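You operate a simulated robot arm through the tools that you are given. There is no shell and no other tool. Be economical: measure what you need, move in short steps, check, and stop when the job is done.

The job below is to be done with a simulated robot arm. You get a single attempt, and the scene is never put back.

Task
Test the stop named on the test card, then get READY again.

Only the result counts: the job must be done as asked and must still hold three seconds after the hand-in. Knocking over, shifting, dropping, spilling or breaking anything else fails it.

Robot
A 6-joint arm with a two-finger parallel gripper on a trunk, on a base that drives. Base frame: it is fixed to the floor where the robot stands at the start and does not move with it; the origin is under the middle of the robot, x ahead of it, y to its left, z up. Lengths are in cm, angles in rad, forces in N, time in s.
With the tool pointing down near the work surface it reaches from about 10 to 74 cm from the robot's upright axis, wherever it stands. Its first joint turns from -2.897 to 2.897 rad. Places, roughly: drive switch [220, 190, 80]; main switch [-80, -500, 90]; red button [-40, -460, 100]; reset key [240, 180, 90]; stop button [250, 210, 90]; stop cord [40, 0, 60]. Payload 3.91 kg.
The tool frame sits at the grasp point between the pads (the TCP): z along the fingers, y along the line on which they close. The tips reach 3 cm beyond it. Largest opening 11 cm; finger width 2, thickness 1; the body of the gripper, 4.8 by 11.2 cm, starts 5.5 cm behind the TCP.
Orientation is that of the tool frame in the base frame, as [roll, pitch, yaw] about the fixed x, y, z axes, in that order (R = Rz(yaw) Ry(pitch) Rx(roll)). With the fingers straight down and closing along the base's y, the tool's x points along the base's -x, its y along +y and its z along -z.

Tools
- The arm moves only by the tool arm_command. Its argument "deltas" is a list of rows, each an object of numbers (a shift or turn left out is 0, a gripper value left out holds the last): "tx", "ty", "tz": the shift along the tool's x, y, z in cm; "rx", "ry", "rz": the turn, a rotation vector about the tool's x, y, z in rad; "fingers": the opening, from 0 (shut) to 1 (fully open). In form: [{"tx": .., "ty": .., "tz": .., "rx": .., "ry": .., "rz": .., "fingers": ..}, ...]. A call has 1 to 10 rows; each row shifts and turns the commanded pose from where the row before left it, along the tool's axes as they then stand. Each row takes 0.2 s and may step no farther than 5 cm and 0.15 rad from the row before; otherwise, or with a gripper value out of range, the whole call is refused. A pose out of reach is approached as far as the arm can. The call stops where the force on the tool passes 60 N (or 10 N more than at its start, if that is more) or the arm is blocked; 0.2 s more then pass. Each finger travels about 4.5 cm/s and halts on what it meets, pressing with about 43 N; the grip force reading is that of the motor and also rises with nothing between the fingers. The clock runs only during rows and for 0.2 s after the last one: add rows that do not move to give the fingers time. It gives the time, the measured TCP pose, the force on the tool (base axes), the opening and the grip force at its end, in the units of the frame above (readings bear some noise), with the torque about the TCP (base axes, N m) and any sound that the robot's microphone picked up.
- Cameras (640 x 400 px; columns grow to the right, rows downward): "scene" is now at [1.04, 13.32, 129.66]; the picture's right is [-0.29, -0.96, 0.00], its down [-0.77, 0.23, -0.59] and it looks along [0.56, -0.17, -0.81] (base axes); focal length 257 px, centre (320, 200). "wrist" rides on the gripper at [7.1, 2.2, -10.7] in the tool frame; the picture's right is [-0.29, 0.96, 0.00], its down [-0.76, -0.23, -0.61] and it looks along [-0.58, -0.18, 0.79] (tool axes); focal length 243 px, centre (320, 200). There is no depth. A picture from a camera that has moved, and an enlarged one, comes with that camera's place and axes in the base frame and with its lens.
- capture(camera): a new picture of that camera. It takes no simulated time.
- slide_trunk(by): slides the trunk up (or, below 0, down) by that many cm; the arm and the scene camera ride with it, the base frame stays. It gives what a move gives, with no picture.
- steer(legs): drives the robot by 1 to 6 legs, each [ahead, left, turn to the left] in cm, cm and rad, along the robot's own axes; the way and the turn of a leg run together, so that a leg with both is an arc; at most 150 cm and 3.142 rad a leg. The arm and the cameras ride along, it lands a little off, and it stops where it bumps. It gives what a move gives.
- head_to(pan, tilt): turns the head with the scene camera to pan (to the left, within 1.501 rad either way) and tilt (down, from -0.506 to 1.204), counted from straight ahead of the robot. It gives what a move gives.
- zoom(camera, box): a new picture of the part [left, top, right, bottom] of that camera's present view, enlarged. It takes no simulated time.
- close_job(): hands the job in; it is judged then, once.

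Go step by step. Nothing tells you exact positions but the pictures and the camera data: compare them with the known pose of the tool, close in by small moves and look again before you grip or let go. The budget is 120 turns and 90 pictures, counting those below and the enlarged ones. Unless the task says otherwise, let go and move clear before handing in.

The tools are called as a command line: name --argument value ..., lists and objects as JSON in quotes. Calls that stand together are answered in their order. arm_command: Moves the arm, as the interface text tells. Its arguments: {"type":"object","properties":{"deltas":{"type":"array"}},"required":["deltas"]} The other tools are called the same way: slide_trunk (by) slides the trunk up or down; steer (legs) drives the base; head_to (pan, tilt) turns the head that bears the scene camera; capture (camera) takes a picture; zoom (camera, box) takes an enlarged picture of a part of a camera's view; close_job () hands the job in.

At the start:

```text
t: 0.0
position: [38.56, 10.28, 81.16]
tool_rot: [3.141, 0.002, 3.141]
contact_force: [-0.2, 0.4, 0.6]
torque: [0.02, -0.01, 0.01]
finger_gap: 11.0
grasp_force: 0.0
trunk travel left (down, up): [-27.5, 31.5]
robot x, y, heading: [-0.05, -0.06, 0.003]
head pan, tilt: [-0.291, 0.942]
```

scene: 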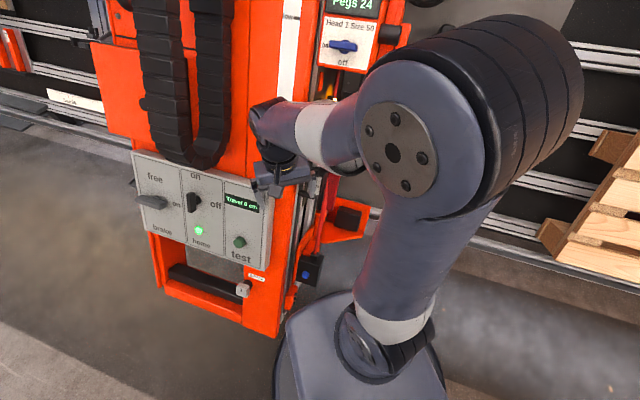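
wrist: 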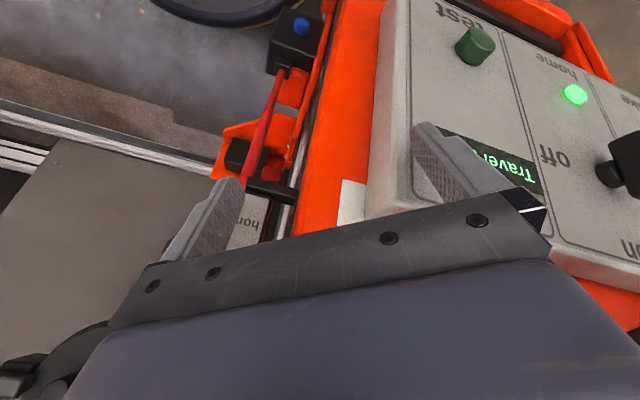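

I see an orange machine ahead with a switch panel, a green home light and a test button. I'll look around for the test card and the other controls.

head_to --pan 0.0 --tilt 0.3

capture --camera "scene"

head_to --pan 0.9 --tilt 0.3

capture --camera "scene"

head_to --pan -1.2 --tilt 0.3

capture --camera "scene"

```text
t: 1.0
position: [38.54, 10.16, 81.22]
tool_rot: [3.141, 0.001, 3.141]
contact_force: [-0.5, -0.5, -0.1]
torque: [0.01, -0.01, -0.05]
finger_gap: 10.99
grasp_force: 0.0
trunk travel left (down, up): [-27.5, 31.5]
robot x, y, heading: [0.13, -0.25, 0.002]
head pan, tilt: [0.0, 0.3]
```

```text
87 pictures are left
camera scene: at [3.37, 15.41, 135.19], right [0.0, -1.0, 0.0], down [-0.3, 0.0, -0.95], along [0.95, 0.0, -0.3], focal length 257 px, centre (320, 200)
```

scene: 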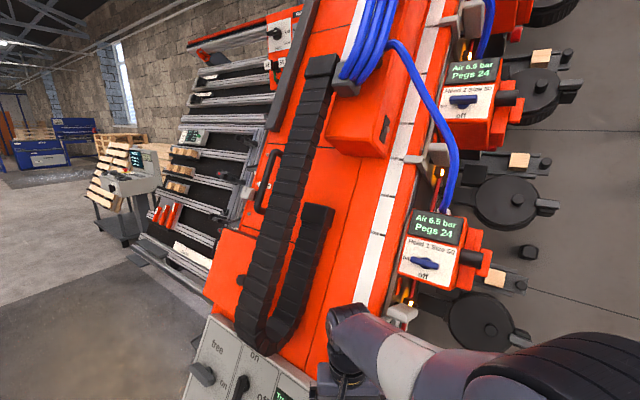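

```text
t: 2.2
position: [38.73, 10.25, 81.1]
tool_rot: [3.141, 0.0, -3.14]
contact_force: [0.0, 0.8, -0.2]
torque: [0.04, 0.02, -0.02]
finger_gap: 11.0
grasp_force: 0.0
trunk travel left (down, up): [-27.5, 31.5]
robot x, y, heading: [0.02, -0.04, -0.0]
head pan, tilt: [0.901, 0.3]
```

```text
86 pictures are left
camera scene: at [-0.16, 22.73, 135.2], right [0.78, -0.62, 0.0], down [-0.18, -0.23, -0.96], along [0.59, 0.75, -0.3], focal length 257 px, centre (320, 200)
```

scene: 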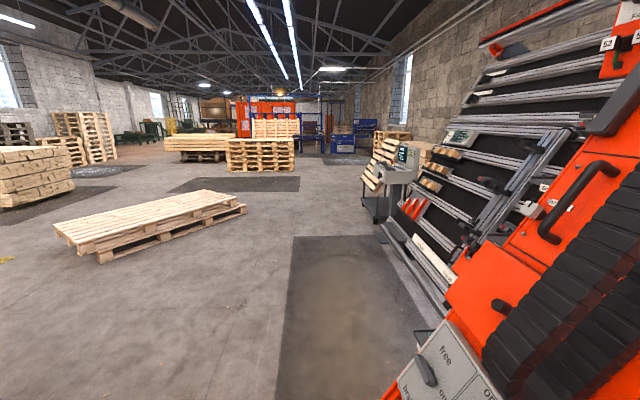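

```text
t: 4.2
position: [38.55, 10.19, 81.1]
tool_rot: [-3.14, -0.001, 3.141]
contact_force: [-0.2, -0.6, 0.1]
torque: [-0.02, -0.03, 0.0]
finger_gap: 11.0
grasp_force: 0.1
trunk travel left (down, up): [-27.5, 31.5]
robot x, y, heading: [-0.28, -0.19, -0.006]
head pan, tilt: [-1.201, 0.3]
```

```text
85 pictures are left
camera scene: at [-2.59, 6.71, 135.2], right [-0.93, -0.36, 0.0], down [-0.11, 0.28, -0.96], along [0.35, -0.89, -0.3], focal length 257 px, centre (320, 200)
```

scene: 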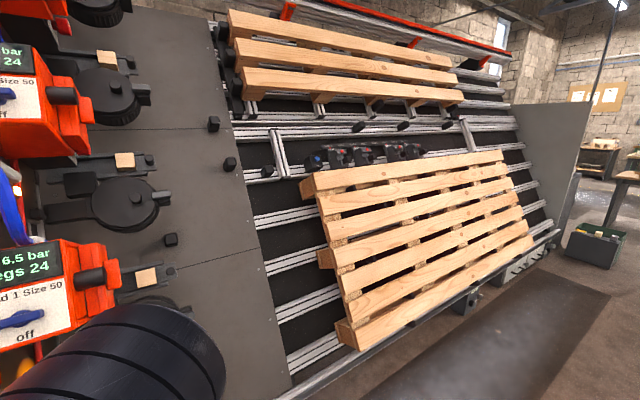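

The console to the left probably bears the display and reset key. I'll zoom there and on nearby tags for the test card.

head_to --pan 0.7 --tilt 0.3

zoom --camera "scene" --box '[240, 100, 480, 250]'

head_to --pan 0.3 --tilt 1.0

capture --camera "scene"

head_to --pan -1.5 --tilt 0.2

capture --camera "scene"

```text
t: 6.1
position: [38.55, 10.19, 81.17]
tool_rot: [-3.141, -0.001, 3.141]
contact_force: [-0.2, 0.3, 0.3]
torque: [0.02, 0.0, -0.02]
finger_gap: 10.99
grasp_force: 0.1
trunk travel left (down, up): [-27.5, 31.5]
robot x, y, heading: [-0.34, -0.06, -0.002]
head pan, tilt: [0.7, 0.3]
```

```text
2.67 times, centred on (360, 175) of scene
camera zoom: at [1.18, 21.43, 135.2], right [0.64, -0.77, 0.0], down [-0.23, -0.19, -0.96], along [0.73, 0.61, -0.3], focal length 686 px, centre (213, 267)
```

zoom: 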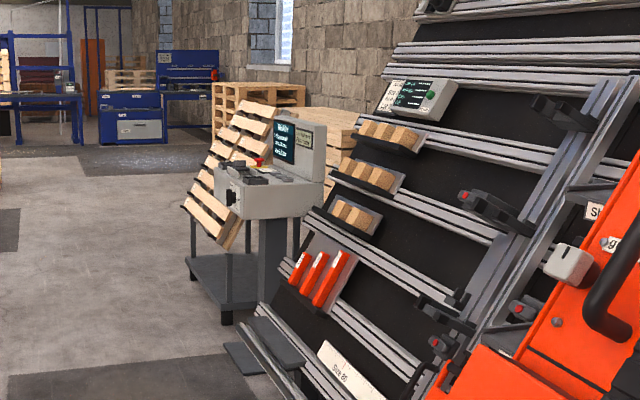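

```text
t: 7.2
position: [38.65, 10.24, 81.16]
tool_rot: [-3.142, 0.002, -3.141]
contact_force: [-1.3, 1.5, 0.3]
torque: [0.0, 0.01, -0.02]
finger_gap: 10.98
grasp_force: 0.1
trunk travel left (down, up): [-27.5, 31.5]
robot x, y, heading: [-0.03, -0.04, -0.0]
head pan, tilt: [0.3, 1.0]
```

```text
83 pictures are left
camera scene: at [0.69, 17.48, 129.25], right [0.3, -0.96, 0.0], down [-0.8, -0.25, -0.54], along [0.52, 0.16, -0.84], focal length 257 px, centre (320, 200)
```

scene: 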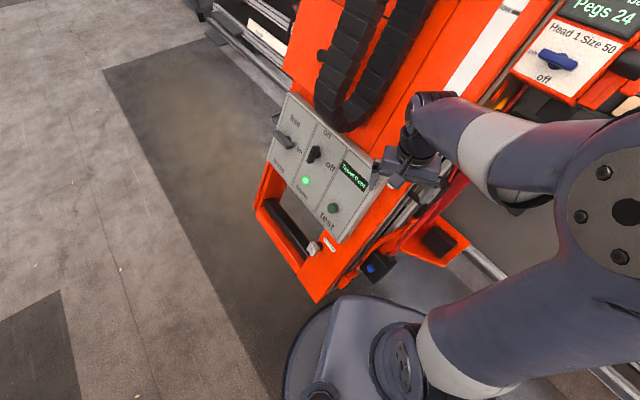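

```text
t: 9.0
position: [38.72, 10.28, 81.14]
tool_rot: [-3.141, 0.001, 3.141]
contact_force: [0.1, -0.3, -0.9]
torque: [0.01, -0.01, 0.02]
finger_gap: 11.02
grasp_force: 0.1
trunk travel left (down, up): [-27.5, 31.5]
robot x, y, heading: [-0.17, 0.24, -0.003]
head pan, tilt: [-1.499, 0.201]
```

```text
82 pictures are left
camera scene: at [-5.3, 6.12, 136.12], right [-1.0, -0.07, 0.0], down [-0.01, 0.2, -0.98], along [0.07, -0.98, -0.2], focal length 257 px, centre (320, 200)
```

scene: 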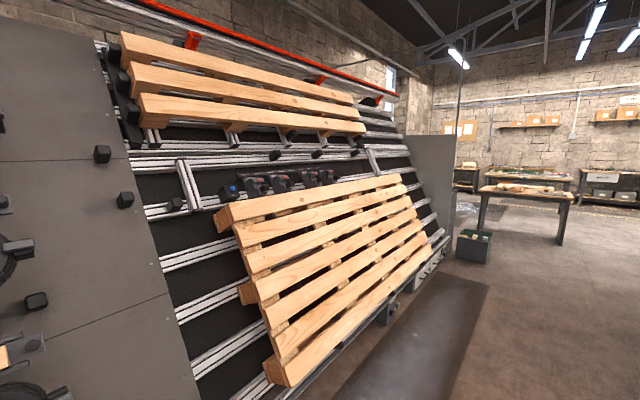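

The console has a display and a card next to it. I'll back off and drive to the left to read it.

steer --legs '[[-30, 0, 0], [0, 150, 0], [0, 30, 0]]'

head_to --pan 0.0 --tilt 0.3

capture --camera "scene"

zoom --camera "scene" --box '[240, 100, 400, 200]'

```text
t: 19.6
position: [9.76, 188.19, 81.21]
tool_rot: [-3.141, 0.001, 3.134]
contact_force: [-0.3, -1.1, 0.3]
torque: [0.03, -0.04, -0.02]
finger_gap: 11.03
grasp_force: 0.0
trunk travel left (down, up): [-27.5, 31.5]
robot x, y, heading: [-29.01, 178.18, -0.01]
head pan, tilt: [-1.499, 0.201]
```

```text
t: 21.2
position: [9.8, 188.04, 81.23]
tool_rot: [-3.142, 0.0, 3.134]
contact_force: [-0.6, -0.3, 0.1]
torque: [-0.01, -0.01, 0.02]
finger_gap: 11.01
grasp_force: 0.1
trunk travel left (down, up): [-27.5, 31.5]
robot x, y, heading: [-28.76, 178.33, -0.004]
head pan, tilt: [0.0, 0.3]
```

```text
81 pictures are left
camera scene: at [-25.5, 193.56, 135.2], right [-0.01, -1.0, 0.0], down [-0.3, 0.0, -0.96], along [0.96, -0.01, -0.3], focal length 257 px, centre (320, 200)
```

scene: 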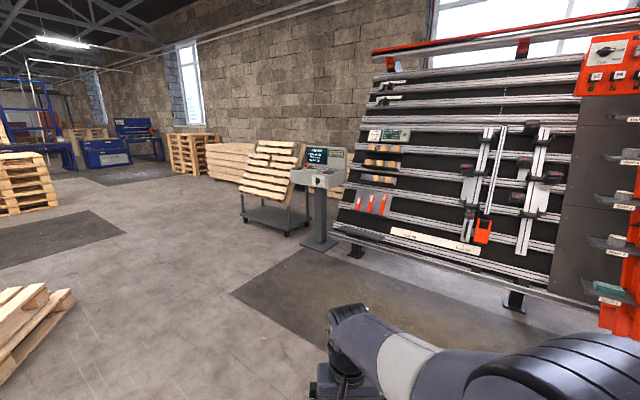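

```text
4.00 times, centred on (320, 150) of scene
camera zoom: at [-25.5, 193.56, 135.2], right [-0.01, -1.0, 0.0], down [-0.3, 0.0, -0.96], along [0.96, -0.01, -0.3], focal length 1029 px, centre (320, 400)
```

zoom: 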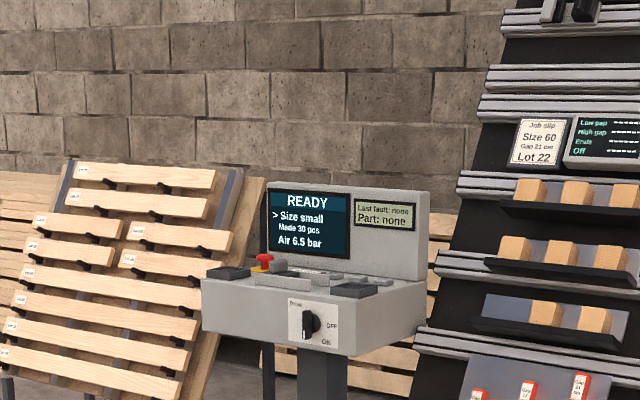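

The display reads READY. I'll drive closer to the console.

steer --legs '[[150, 0, 0], [30, 0, 0]]'

head_to --pan 0.0 --tilt 0.6

capture --camera "scene"

```text
t: 30.4
position: [192.71, 185.79, 81.19]
tool_rot: [-3.14, 0.001, 3.125]
contact_force: [-0.6, 0.2, -0.2]
torque: [0.05, 0.03, 0.01]
finger_gap: 11.0
grasp_force: 0.1
trunk travel left (down, up): [-27.5, 31.5]
robot x, y, heading: [153.7, 176.14, -0.018]
head pan, tilt: [0.0, 0.3]
```

```text
t: 31.2
position: [192.4, 185.86, 81.18]
tool_rot: [-3.142, 0.0, 3.126]
contact_force: [0.2, -0.9, -0.1]
torque: [-0.02, 0.03, 0.01]
finger_gap: 10.99
grasp_force: 0.0
trunk travel left (down, up): [-27.5, 31.5]
robot x, y, heading: [153.67, 176.43, -0.018]
head pan, tilt: [0.0, 0.6]
```

```text
79 pictures are left
camera scene: at [156.86, 191.5, 132.46], right [-0.02, -1.0, 0.0], down [-0.56, 0.01, -0.83], along [0.83, -0.01, -0.56], focal length 257 px, centre (320, 200)
```

scene: 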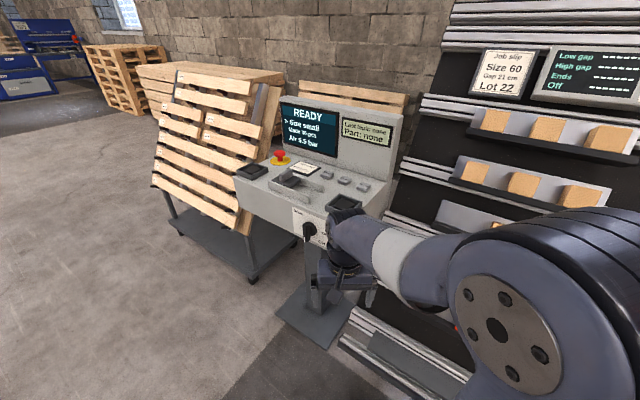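

zoom --camera "scene" --box '[230, 90, 410, 250]'

zoom --camera "scene" --box '[260, 145, 360, 208]'

```text
2.50 times, centred on (320, 170) of scene
camera zoom: at [156.86, 191.5, 132.46], right [-0.02, -1.0, 0.0], down [-0.56, 0.01, -0.83], along [0.83, -0.01, -0.56], focal length 643 px, centre (320, 275)
```

zoom: 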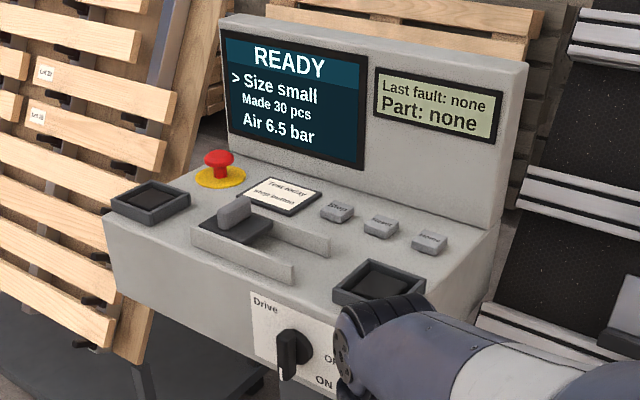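

```text
6.35 times, centred on (310, 176) of scene
camera zoom: at [156.86, 191.5, 132.46], right [-0.02, -1.0, 0.0], down [-0.56, 0.01, -0.83], along [0.83, -0.01, -0.56], focal length 1633 px, centre (384, 349)
```

zoom: 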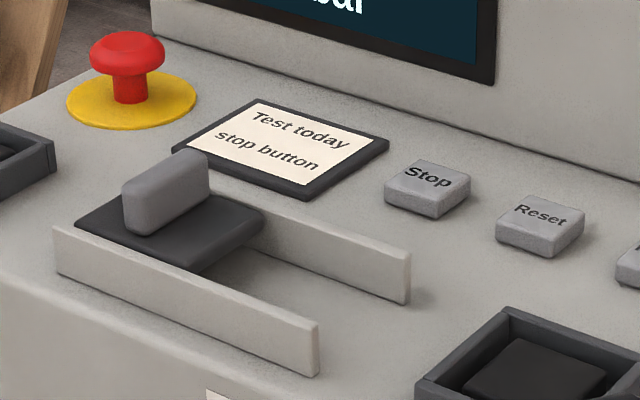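

The card says "Test today: stop button", meaning the red mushroom at about (248, 207, 92); it will probably need releasing and then Reset. I'll raise the trunk and move closer.

slide_trunk --by 25

steer --legs '[[27, 15, 0.018]]'

head_to --pan 0.0 --tilt 0.85

capture --camera "scene"

capture --camera "wrist"

```text
t: 33.8
position: [192.5, 185.77, 106.22]
tool_rot: [3.141, -0.001, 3.125]
contact_force: [1.1, 0.3, 0.0]
torque: [-0.01, -0.03, -0.01]
finger_gap: 11.03
grasp_force: 0.1
trunk travel left (down, up): [-52.5, 6.5]
robot x, y, heading: [153.53, 176.47, -0.02]
head pan, tilt: [0.0, 0.6]
```

```text
t: 35.9
position: [216.4, 196.42, 106.15]
tool_rot: [-3.142, 0.0, 3.045]
contact_force: [-0.4, -0.3, 0.6]
torque: [-0.02, -0.03, 0.01]
finger_gap: 10.99
grasp_force: 0.0
trunk travel left (down, up): [-52.5, 6.5]
robot x, y, heading: [177.16, 190.28, -0.097]
head pan, tilt: [0.0, 0.6]
```

```text
t: 36.7
position: [216.38, 196.52, 106.19]
tool_rot: [3.141, 0.0, 3.046]
contact_force: [-0.8, 0.3, -0.2]
torque: [0.01, 0.0, -0.02]
finger_gap: 11.01
grasp_force: 0.0
trunk travel left (down, up): [-52.5, 6.5]
robot x, y, heading: [176.82, 190.46, -0.097]
head pan, tilt: [0.0, 0.85]
```

```text
76 pictures are left
camera scene: at [180.33, 205.26, 155.36], right [-0.1, -1.0, 0.0], down [-0.75, 0.07, -0.66], along [0.66, -0.06, -0.75], focal length 257 px, centre (320, 200)
```

scene: 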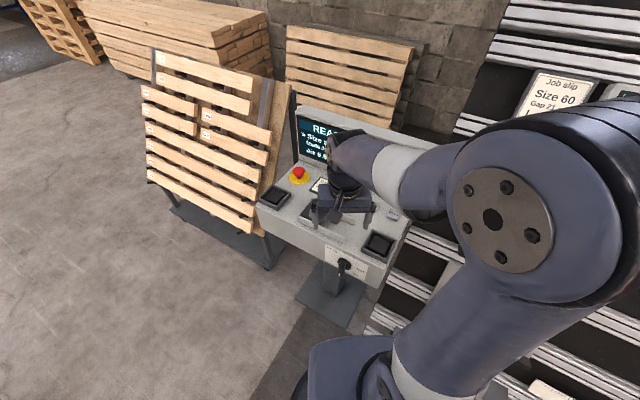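

```text
75 pictures are left
camera wrist: at [209.44, 199.34, 116.98], right [0.38, 0.92, 0.0], down [0.73, -0.3, 0.61], along [0.56, -0.23, -0.79], focal length 243 px, centre (320, 200)
```

wrist: 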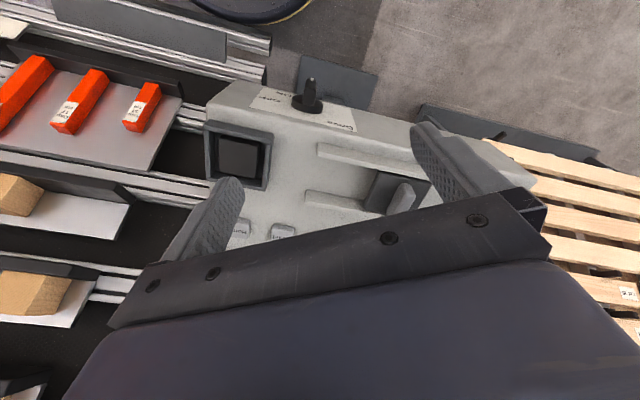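

Triangulation puts the mushroom at about (249.3, 206.7, 92). I'll edge the base closer, square up and shut the fingers.

steer --legs '[[9, 6, 0.09]]'

arm_command --deltas '[{"fingers": 0}, {}, {}, {}, {}, {}, {}]'

capture --camera "scene"

```text
t: 37.9
position: [219.09, 198.3, 106.08]
tool_rot: [3.139, 0.002, 3.01]
contact_force: [0.1, -0.5, 0.4]
torque: [0.02, -0.03, 0.01]
finger_gap: 10.98
grasp_force: 0.0
trunk travel left (down, up): [-52.5, 6.5]
robot x, y, heading: [179.32, 193.46, -0.135]
head pan, tilt: [0.0, 0.85]
stopped in leg 1: the robot was blocked; the commanded pose is now the measured one
```

```text
t: 39.5
position: [218.99, 198.4, 106.17]
tool_rot: [-3.141, 0.0, 3.011]
contact_force: [-0.3, 0.4, 0.1]
torque: [0.02, 0.0, 0.03]
finger_gap: 0.0
grasp_force: 32.1
trunk travel left (down, up): [-52.5, 6.5]
robot x, y, heading: [179.58, 193.42, -0.13]
head pan, tilt: [0.0, 0.85]
```

```text
74 pictures are left
camera scene: at [183.21, 208.51, 155.36], right [-0.13, -0.99, 0.0], down [-0.74, 0.1, -0.66], along [0.65, -0.09, -0.75], focal length 257 px, centre (320, 200)
```

scene: 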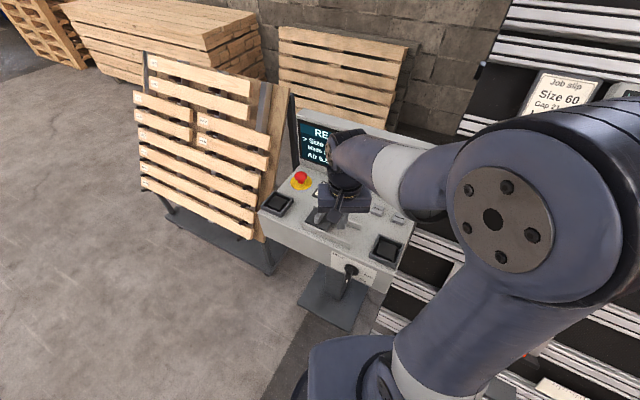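

The base touched something low, so I'll leave it there. Mushroom is about 71 cm away, within reach; I'll move the closed fingers over it at height.

arm_command --deltas '[{"tx": -3.62, "ty": 1.52}, {"tx": -3.62, "ty": 1.52}, {"tx": -3.62, "ty": 1.52}, {"tx": -3.62, "ty": 1.52}, {"tx": -3.62, "ty": 1.52}, {"tx": -3.62, "ty": 1.52}, {"tx": -3.62, "ty": 1.52}, {"tx": -3.62, "ty": 1.52}]'

capture --camera "scene"

capture --camera "wrist"

```text
t: 41.3
position: [249.14, 206.71, 106.16]
tool_rot: [3.141, -0.002, 3.008]
contact_force: [0.8, 0.7, 0.0]
torque: [0.03, 0.01, 0.02]
finger_gap: 0.0
grasp_force: 37.2
trunk travel left (down, up): [-52.5, 6.5]
robot x, y, heading: [179.42, 193.46, -0.134]
head pan, tilt: [0.0, 0.85]
```

```text
73 pictures are left
camera scene: at [183.27, 208.52, 155.36], right [-0.13, -0.99, 0.0], down [-0.74, 0.1, -0.66], along [0.65, -0.09, -0.75], focal length 257 px, centre (320, 200)
```

scene: 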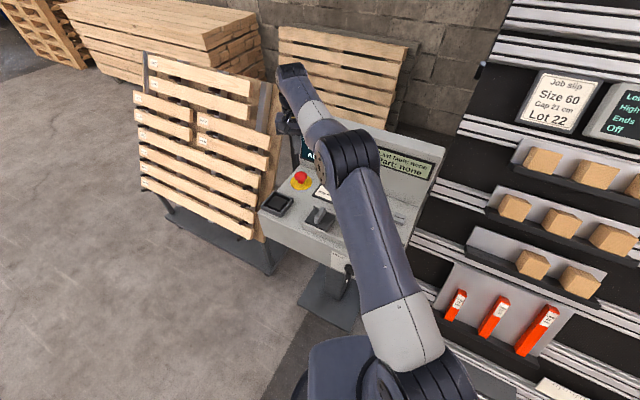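

```text
72 pictures are left
camera wrist: at [242.37, 209.73, 117.01], right [0.41, 0.91, 0.0], down [0.72, -0.33, 0.61], along [0.55, -0.25, -0.79], focal length 243 px, centre (320, 200)
```

wrist: 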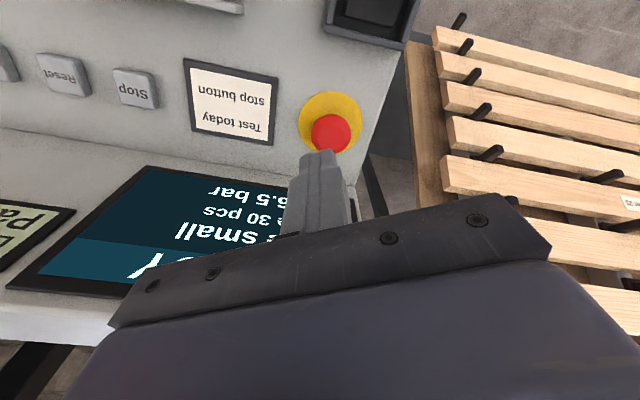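

The wrist view puts the cap nearer x = 251.5. I'll shift there, descend a little and check again.

arm_command --deltas '[{"tx": -2.3, "ty": 0.1}, {"tz": 2}, {"tz": 2}]'

zoom --camera "wrist" --box '[240, 70, 400, 230]'

zoom --camera "scene" --box '[240, 110, 400, 240]'

```text
t: 42.1
position: [251.63, 206.51, 102.11]
tool_rot: [-3.142, -0.002, 3.01]
contact_force: [-0.2, 0.1, -0.9]
torque: [0.0, 0.0, 0.02]
finger_gap: 0.0
grasp_force: 37.9
trunk travel left (down, up): [-52.5, 6.5]
robot x, y, heading: [179.18, 193.03, -0.134]
head pan, tilt: [0.0, 0.85]
```

```text
2.50 times, centred on (320, 150) of wrist
camera zoom: at [244.72, 209.47, 112.89], right [0.41, 0.91, 0.0], down [0.72, -0.33, 0.61], along [0.55, -0.25, -0.79], focal length 606 px, centre (320, 325)
```

zoom: 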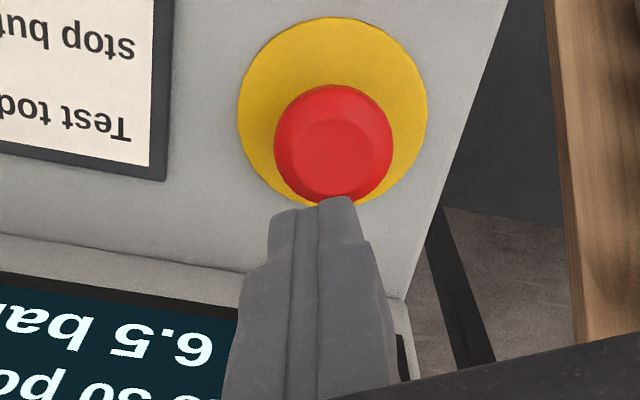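

```text
3.08 times, centred on (320, 175) of scene
camera zoom: at [183.2, 208.51, 155.36], right [-0.13, -0.99, 0.0], down [-0.74, 0.1, -0.66], along [0.65, -0.09, -0.75], focal length 792 px, centre (320, 277)
```

zoom: 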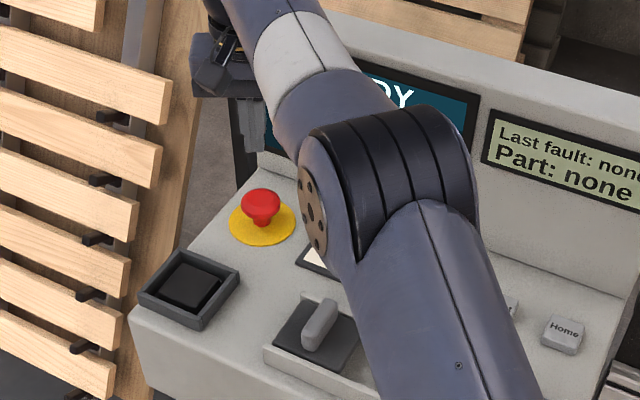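

Cap axis is about (252.4, 206.5), top near z = 92. I'll shift slightly and lower to just above the cap.

arm_command --deltas '[{"tx": -0.9, "ty": 0.1}, {"tz": 1.5}, {"tz": 1.5}]'

zoom --camera "wrist" --box '[240, 70, 400, 230]'

zoom --camera "scene" --box '[260, 120, 350, 200]'

```text
t: 42.9
position: [252.48, 206.37, 99.06]
tool_rot: [3.142, 0.002, 3.01]
contact_force: [0.5, 0.0, 0.7]
torque: [0.01, 0.01, -0.03]
finger_gap: 0.03
grasp_force: 37.4
trunk travel left (down, up): [-52.5, 6.5]
robot x, y, heading: [179.41, 193.55, -0.133]
head pan, tilt: [0.0, 0.85]
```

```text
2.50 times, centred on (320, 150) of wrist
camera zoom: at [245.58, 209.42, 109.89], right [0.41, 0.91, 0.0], down [0.72, -0.33, 0.61], along [0.55, -0.25, -0.79], focal length 606 px, centre (320, 325)
```

zoom: 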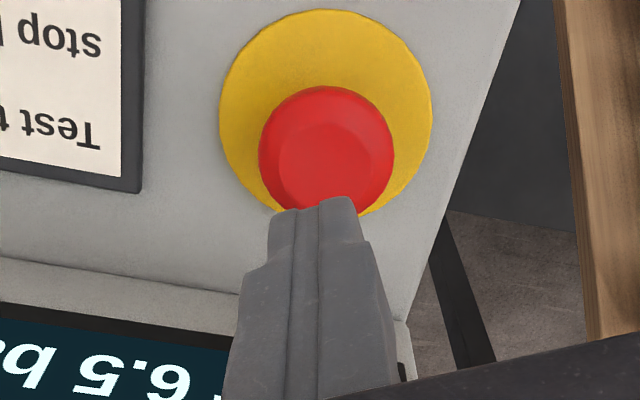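

```text
5.00 times, centred on (305, 160) of scene
camera zoom: at [183.22, 208.51, 155.36], right [-0.13, -0.99, 0.0], down [-0.74, 0.1, -0.66], along [0.65, -0.09, -0.75], focal length 1286 px, centre (395, 400)
```

zoom: 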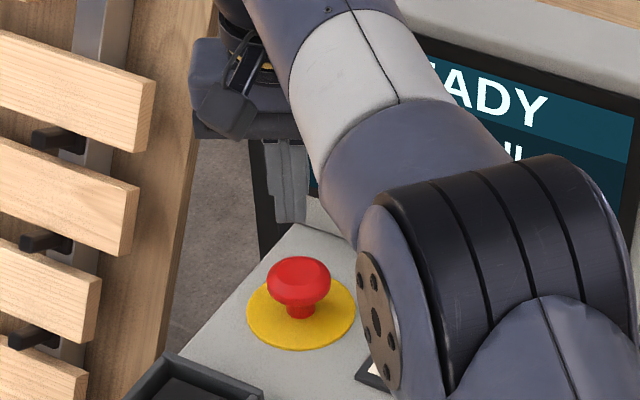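

The fingers sit on the cap's axis, tips about 4 cm above. Pressing down in short steps now.

arm_command --deltas '[{"tz": 1}, {"tz": 1}, {"tz": 1}, {"tz": 0.5}, {"tz": 0.5}, {"tz": 0.3}, {"tz": 0.3}, {"tz": 0.3}]'

zoom --camera "wrist" --box '[160, 70, 400, 230]'

zoom --camera "scene" --box '[260, 110, 450, 220]'

```text
t: 44.7
position: [252.55, 206.44, 94.28]
tool_rot: [3.141, -0.001, 3.01]
contact_force: [-0.7, 0.5, 0.0]
torque: [0.0, -0.03, 0.02]
finger_gap: 0.0
grasp_force: 37.4
trunk travel left (down, up): [-52.5, 6.5]
robot x, y, heading: [179.66, 193.27, -0.131]
head pan, tilt: [0.0, 0.85]
```

```text
2.50 times, centred on (280, 150) of wrist
camera zoom: at [245.62, 209.46, 105.04], right [0.41, 0.91, 0.0], down [0.72, -0.33, 0.61], along [0.55, -0.25, -0.79], focal length 606 px, centre (420, 325)
```

zoom: 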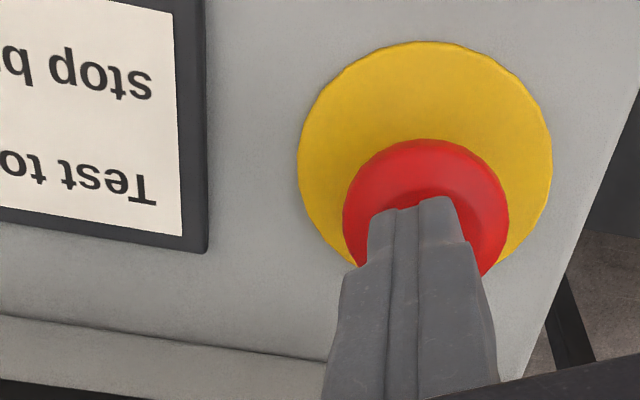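

```text
3.37 times, centred on (355, 165) of scene
camera zoom: at [183.22, 208.52, 155.36], right [-0.13, -0.99, 0.0], down [-0.74, 0.1, -0.66], along [0.65, -0.09, -0.75], focal length 866 px, centre (202, 318)
```

zoom: 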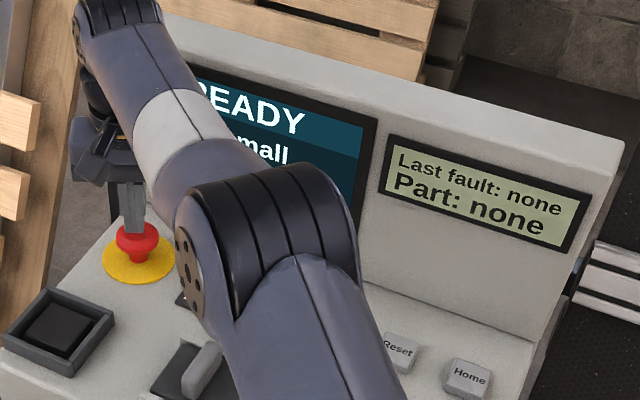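

Not quite in contact yet; continuing down.

arm_command --deltas '[{"tz": 0.4}, {"tz": 0.4}, {"tz": 0.4}, {"tz": 0.3}, {"tz": 0.3}, {"tz": 0.3}]'

zoom --camera "scene" --box '[260, 110, 450, 220]'

```text
t: 46.1
position: [252.49, 206.26, 92.32]
tool_rot: [3.141, 0.001, 3.009]
contact_force: [0.0, -0.7, 4.8]
torque: [-0.02, 0.11, 0.07]
finger_gap: 0.02
grasp_force: 37.4
trunk travel left (down, up): [-52.5, 6.5]
robot x, y, heading: [179.28, 193.49, -0.131]
head pan, tilt: [0.0, 0.85]
heard: click
```

```text
3.37 times, centred on (355, 165) of scene
camera zoom: at [183.17, 208.5, 155.37], right [-0.13, -0.99, 0.0], down [-0.74, 0.1, -0.66], along [0.65, -0.09, -0.75], focal length 866 px, centre (202, 318)
```

zoom: 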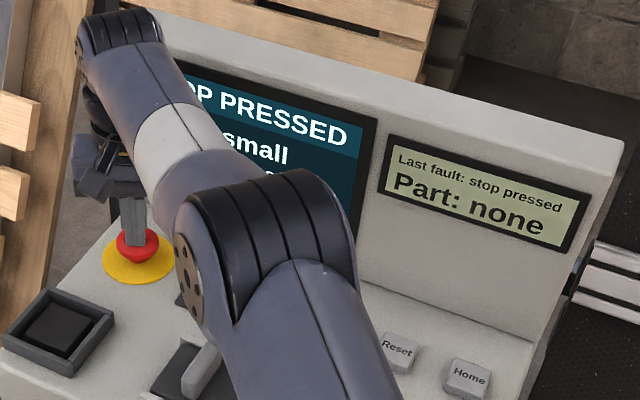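

It clicked and the display shows STOP PRESSED. I'll lift and see whether it latched.

arm_command --deltas '[{"tz": -2}, {"tz": -3}, {"tz": -3, "fingers": 0.7}, {"tz": -2}, {}, {}, {}]'

zoom --camera "scene" --box '[260, 110, 450, 220]'

zoom --camera "wrist" --box '[200, 50, 440, 210]'

```text
t: 47.7
position: [252.41, 206.24, 102.07]
tool_rot: [-3.141, 0.001, 3.009]
contact_force: [0.4, 0.4, 0.7]
torque: [0.02, 0.01, 0.03]
finger_gap: 7.68
grasp_force: 0.1
trunk travel left (down, up): [-52.5, 6.5]
robot x, y, heading: [179.05, 193.44, -0.13]
head pan, tilt: [0.0, 0.85]
```

```text
3.37 times, centred on (355, 165) of scene
camera zoom: at [183.22, 208.52, 155.36], right [-0.13, -0.99, 0.0], down [-0.74, 0.1, -0.66], along [0.65, -0.09, -0.75], focal length 866 px, centre (202, 318)
```

zoom: 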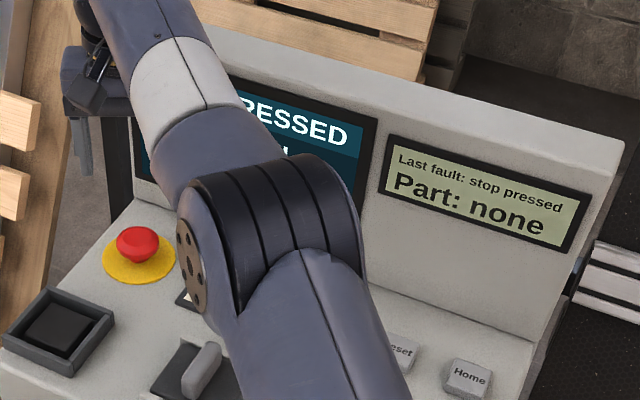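

```text
2.50 times, centred on (320, 130) of wrist
camera zoom: at [245.49, 209.33, 112.87], right [0.41, 0.91, 0.0], down [0.72, -0.33, 0.61], along [0.55, -0.25, -0.79], focal length 606 px, centre (320, 375)
```

zoom: 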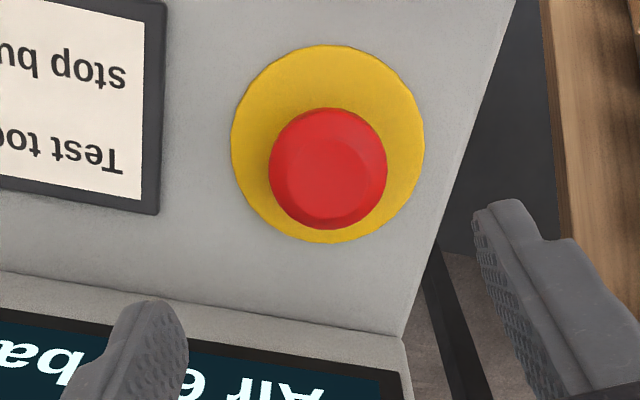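

The button has latched down, so it must be released. I'll descend around the cap with open fingers and grip it.

arm_command --deltas '[{"tx": -0.35, "tz": 3}, {"tz": 3}, {"tz": 2}, {"tz": 1}, {"tz": 1}, {"tz": 0.7}, {"tz": 0.5}]'

capture --camera "wrist"

zoom --camera "scene" --box '[260, 120, 350, 200]'

```text
t: 49.3
position: [252.77, 206.39, 90.84]
tool_rot: [3.142, 0.0, 3.01]
contact_force: [0.3, 0.7, 0.4]
torque: [0.02, 0.01, -0.01]
finger_gap: 7.71
grasp_force: 0.0
trunk travel left (down, up): [-52.5, 6.5]
robot x, y, heading: [179.43, 193.44, -0.132]
head pan, tilt: [0.0, 0.85]
```

```text
62 pictures are left
camera wrist: at [245.9, 209.34, 101.71], right [0.41, 0.91, 0.0], down [0.72, -0.33, 0.61], along [0.55, -0.25, -0.79], focal length 243 px, centre (320, 200)
```

wrist: 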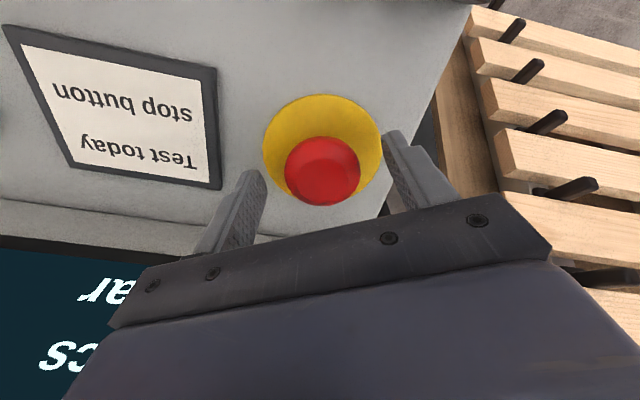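

```text
5.00 times, centred on (305, 160) of scene
camera zoom: at [183.22, 208.52, 155.36], right [-0.13, -0.99, 0.0], down [-0.74, 0.1, -0.66], along [0.65, -0.09, -0.75], focal length 1286 px, centre (395, 400)
```

zoom: 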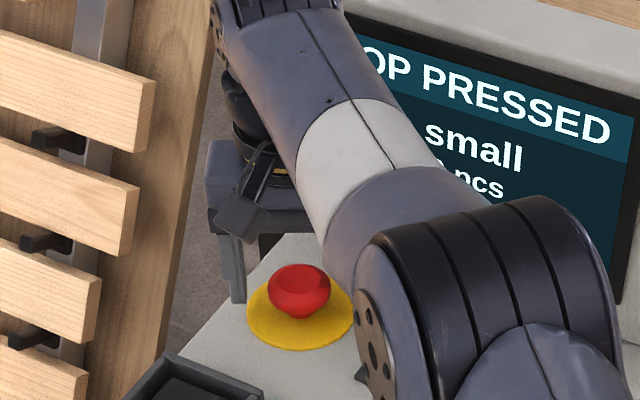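

The cap is centred between the fingers. Slightly lower, then grip.

arm_command --deltas '[{"tz": 0.4}, {"fingers": 0.0}, {}, {}, {}, {}]'

capture --camera "wrist"

```text
t: 50.7
position: [252.89, 206.24, 90.47]
tool_rot: [-3.141, 0.0, 3.009]
contact_force: [0.1, -0.4, 0.0]
torque: [0.04, -0.07, 0.09]
finger_gap: 4.69
grasp_force: 45.6
trunk travel left (down, up): [-52.5, 6.5]
robot x, y, heading: [179.4, 193.29, -0.131]
head pan, tilt: [0.0, 0.85]
```

```text
60 pictures are left
camera wrist: at [245.93, 209.32, 101.36], right [0.41, 0.91, 0.0], down [0.72, -0.33, 0.61], along [0.55, -0.25, -0.79], focal length 243 px, centre (320, 200)
```

wrist: 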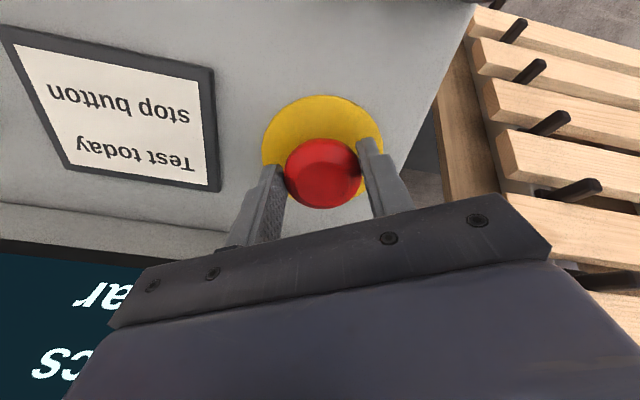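

Gripped at 4.7 cm. I'll twist clockwise (seen from above) to release it.

arm_command --deltas '[{"rz": 0.12}, {"rz": 0.12}, {"rz": 0.12}, {"rz": 0.12}, {"rz": 0.12}, {"rz": 0.12}]'

zoom --camera "scene" --box '[260, 110, 450, 220]'

```text
t: 52.1
position: [252.87, 206.7, 90.58]
tool_rot: [3.139, 0.001, 2.292]
contact_force: [9.3, 18.3, -1.0]
torque: [0.44, -0.29, 0.95]
finger_gap: 4.64
grasp_force: 45.0
trunk travel left (down, up): [-52.5, 6.5]
robot x, y, heading: [179.24, 193.51, -0.133]
head pan, tilt: [0.0, 0.85]
```

```text
3.37 times, centred on (355, 165) of scene
camera zoom: at [183.34, 208.73, 155.33], right [-0.13, -0.99, 0.0], down [-0.75, 0.1, -0.66], along [0.65, -0.09, -0.75], focal length 866 px, centre (202, 318)
```

zoom: 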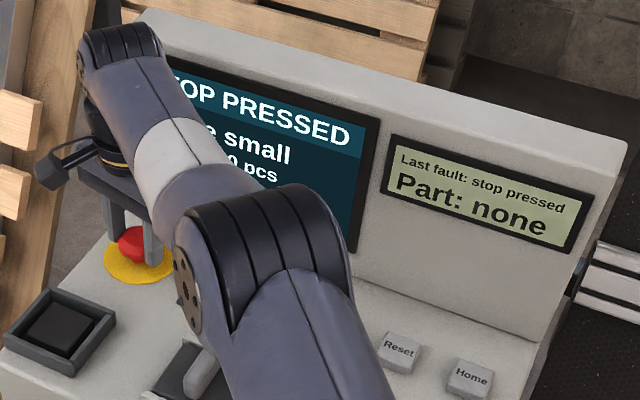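

There's torque but no click. While holding the twist, I'll pull up gently.

arm_command --deltas '[{"tz": -0.2}, {"tz": -0.2}, {"tz": -0.2}, {"tz": -0.2}]'

capture --camera "wrist"

zoom --camera "scene" --box '[260, 110, 450, 220]'

```text
t: 53.1
position: [252.99, 206.6, 91.34]
tool_rot: [3.14, 0.002, 2.288]
contact_force: [14.1, 25.2, 1.8]
torque: [0.67, -0.52, 0.2]
finger_gap: 4.63
grasp_force: 44.5
trunk travel left (down, up): [-52.5, 6.5]
robot x, y, heading: [179.68, 193.57, -0.133]
head pan, tilt: [0.0, 0.85]
heard: click
```

```text
58 pictures are left
camera wrist: at [249.76, 213.41, 102.18], right [0.91, 0.41, 0.0], down [0.33, -0.72, 0.61], along [0.25, -0.55, -0.79], focal length 243 px, centre (320, 200)
```

wrist: 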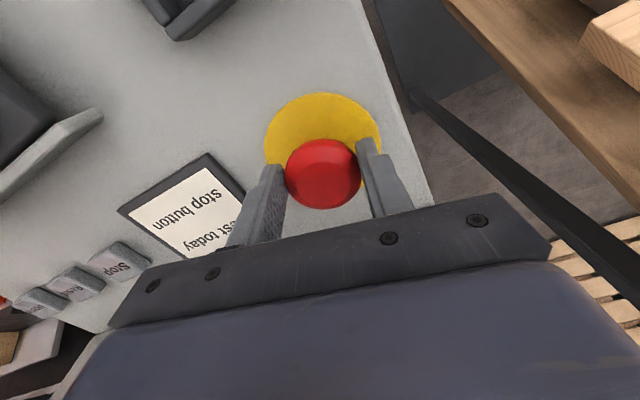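

```text
3.37 times, centred on (355, 165) of scene
camera zoom: at [183.35, 208.79, 155.33], right [-0.13, -0.99, 0.0], down [-0.75, 0.1, -0.66], along [0.65, -0.09, -0.75], focal length 866 px, centre (202, 318)
```

zoom: 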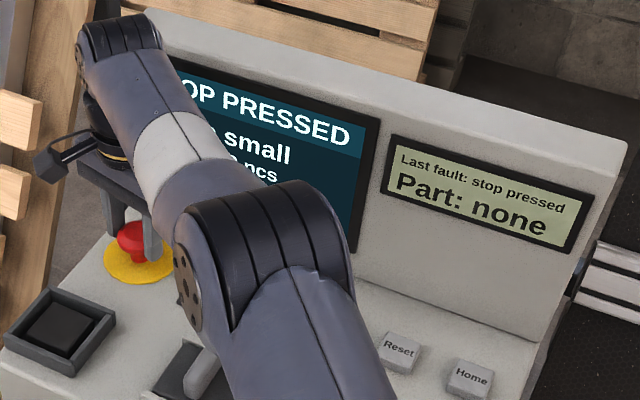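

It clicked and rose. I'll open, lift clear and check the display.

arm_command --deltas '[{"fingers": 0.7}, {}, {}, {}, {"tz": -3}, {"tz": -4}, {"tz": -4, "rz": -0.14}, {"rz": -0.14, "fingers": 0}, {"rz": -0.14}, {"rz": -0.14}]'

zoom --camera "scene" --box '[260, 110, 450, 220]'

capture --camera "wrist"

```text
t: 55.3
position: [252.41, 206.28, 102.25]
tool_rot: [3.141, 0.001, 2.85]
contact_force: [-0.5, -0.1, 0.2]
torque: [-0.03, 0.0, 0.02]
finger_gap: 0.64
grasp_force: 0.0
out of reach, approached as far as the arm can: row 7
trunk travel left (down, up): [-52.5, 6.5]
robot x, y, heading: [179.37, 193.17, -0.134]
head pan, tilt: [0.0, 0.85]
```

```text
3.37 times, centred on (355, 165) of scene
camera zoom: at [183.22, 208.52, 155.36], right [-0.13, -0.99, 0.0], down [-0.74, 0.1, -0.66], along [0.65, -0.09, -0.75], focal length 866 px, centre (202, 318)
```

zoom: 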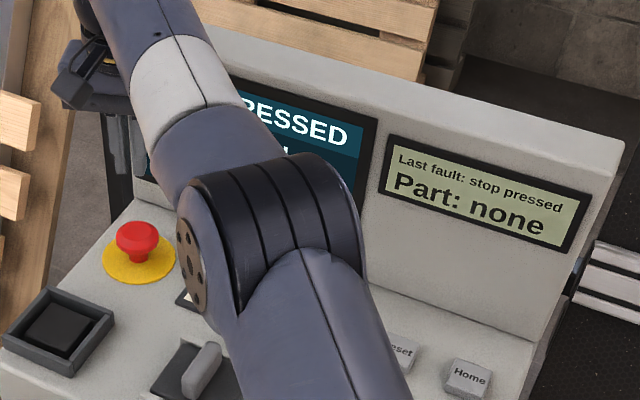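

```text
55 pictures are left
camera wrist: at [246.01, 210.37, 113.1], right [0.55, 0.83, 0.0], down [0.66, -0.44, 0.61], along [0.51, -0.34, -0.79], focal length 243 px, centre (320, 200)
```

wrist: 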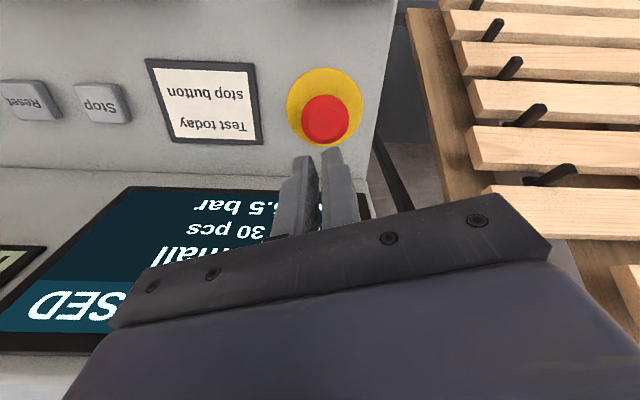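

The button is released. Next the Reset key near (236, 181); I'll move over to it with closed fingers.

arm_command --deltas '[{"tx": 1.2, "ty": -4.2}, {"tx": 1.2, "ty": -4.2}, {"tx": 1.2, "ty": -4.2}, {"tx": 1.2, "ty": -4.2}, {"tx": 1.2, "ty": -4.2}, {"tx": 1.2, "ty": -4.2}, {"rz": -0.14}, {"tz": 2}]'

capture --camera "wrist"

capture --camera "scene"

```text
t: 57.1
position: [238.17, 184.46, 100.11]
tool_rot: [3.141, 0.0, 2.989]
contact_force: [0.2, -0.3, -0.8]
torque: [0.0, 0.02, 0.01]
finger_gap: 0.0
grasp_force: 37.9
trunk travel left (down, up): [-52.5, 6.5]
robot x, y, heading: [179.23, 193.31, -0.135]
head pan, tilt: [0.0, 0.85]
```

```text
54 pictures are left
camera wrist: at [231.33, 187.51, 111.0], right [0.43, 0.9, 0.0], down [0.72, -0.34, 0.61], along [0.55, -0.26, -0.79], focal length 243 px, centre (320, 200)
```

wrist: 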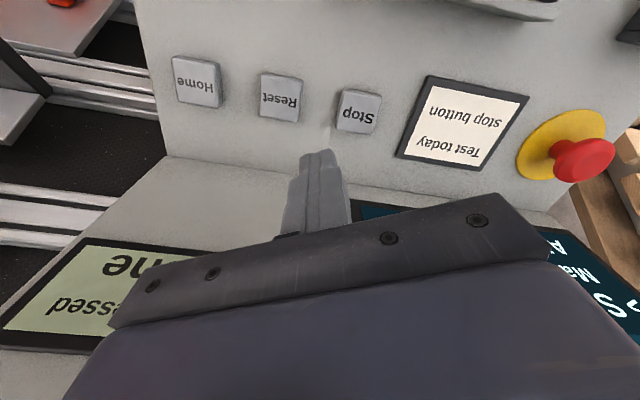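

```text
53 pictures are left
camera scene: at [183.23, 208.53, 155.36], right [-0.13, -0.99, 0.0], down [-0.74, 0.1, -0.66], along [0.65, -0.09, -0.75], focal length 257 px, centre (320, 200)
```

scene: 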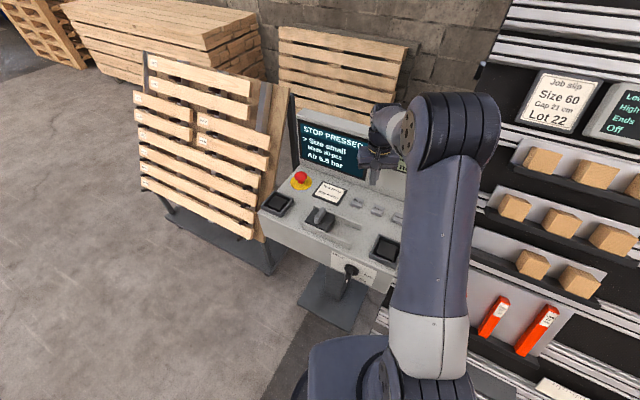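

Reset key is at about (235.4, 181.7, 87). I'll position above it and descend most of the way.

arm_command --deltas '[{"tx": 2.4, "ty": -3.15}, {"tz": 3}, {"tz": 3}, {"tz": 1}]'

capture --camera "wrist"

```text
t: 58.1
position: [235.41, 181.51, 93.23]
tool_rot: [3.141, 0.0, 2.988]
contact_force: [-0.2, 0.2, -0.3]
torque: [-0.02, 0.01, -0.01]
finger_gap: 0.0
grasp_force: 38.0
trunk travel left (down, up): [-52.5, 6.5]
robot x, y, heading: [179.43, 193.37, -0.132]
head pan, tilt: [0.0, 0.85]
```

```text
52 pictures are left
camera wrist: at [228.61, 184.7, 104.1], right [0.43, 0.9, 0.0], down [0.72, -0.34, 0.61], along [0.55, -0.26, -0.79], focal length 243 px, centre (320, 200)
```

wrist: 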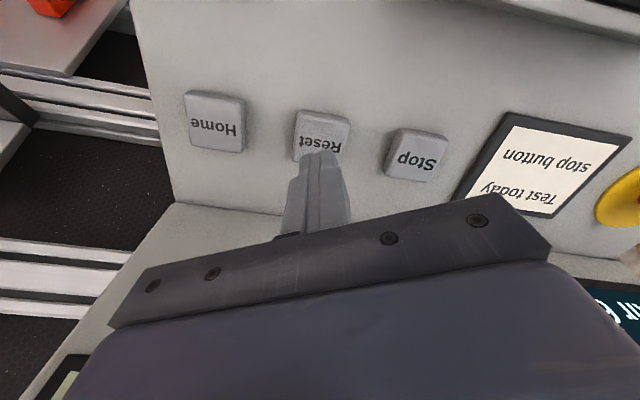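

Fingers line up with Reset. Pressing slowly.

arm_command --deltas '[{"tz": 0.8}, {"tz": 0.8}, {"tz": 0.5}, {"tz": 0.4}, {"tz": 0.4}]'

capture --camera "wrist"

zoom --camera "scene" --box '[280, 110, 450, 210]'

```text
t: 59.3
position: [235.45, 181.41, 90.44]
tool_rot: [-3.141, 0.001, 2.988]
contact_force: [-0.7, 0.4, 0.3]
torque: [0.02, 0.02, 0.02]
finger_gap: 0.02
grasp_force: 37.6
trunk travel left (down, up): [-52.5, 6.5]
robot x, y, heading: [179.7, 193.68, -0.132]
head pan, tilt: [0.0, 0.85]
```

```text
51 pictures are left
camera wrist: at [228.51, 184.64, 101.23], right [0.43, 0.9, 0.0], down [0.72, -0.34, 0.61], along [0.55, -0.26, -0.79], focal length 243 px, centre (320, 200)
```

wrist: 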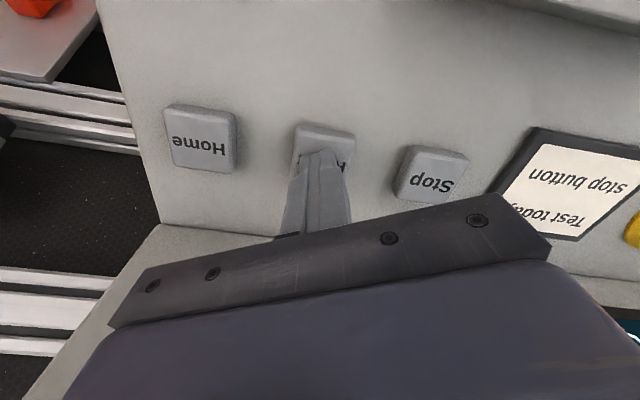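

```text
3.76 times, centred on (365, 160) of scene
camera zoom: at [183.2, 208.51, 155.36], right [-0.13, -0.99, 0.0], down [-0.74, 0.1, -0.66], along [0.65, -0.09, -0.75], focal length 968 px, centre (151, 351)
```

zoom: 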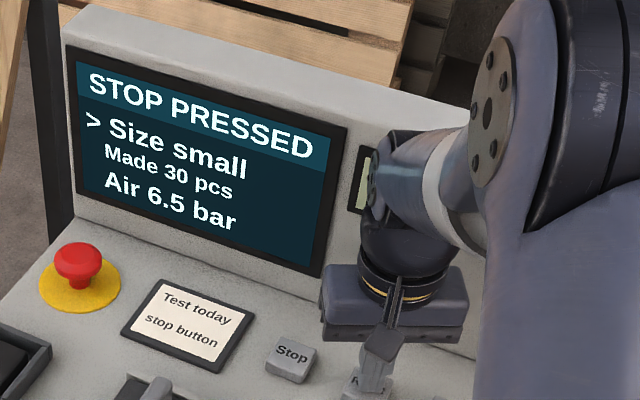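

arm_command --deltas '[{"tz": 0.3}, {"tz": 0.3}, {"tz": 0.3}, {"tz": 0.3}]'

zoom --camera "scene" --box '[280, 110, 450, 210]'

```text
t: 60.3
position: [235.28, 181.61, 89.69]
tool_rot: [-3.139, 0.007, 2.989]
contact_force: [-1.9, 0.4, 43.6]
torque: [0.04, 0.19, 0.02]
finger_gap: 0.0
grasp_force: 37.8
trunk travel left (down, up): [-52.5, 6.5]
robot x, y, heading: [179.14, 193.34, -0.132]
head pan, tilt: [0.0, 0.85]
heard: click
```

```text
3.76 times, centred on (365, 160) of scene
camera zoom: at [182.86, 208.59, 155.43], right [-0.13, -0.99, 0.0], down [-0.74, 0.1, -0.66], along [0.66, -0.09, -0.75], focal length 968 px, centre (151, 351)
```

zoom: 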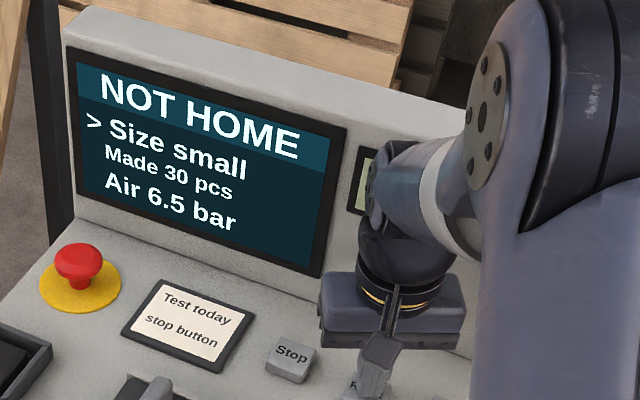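

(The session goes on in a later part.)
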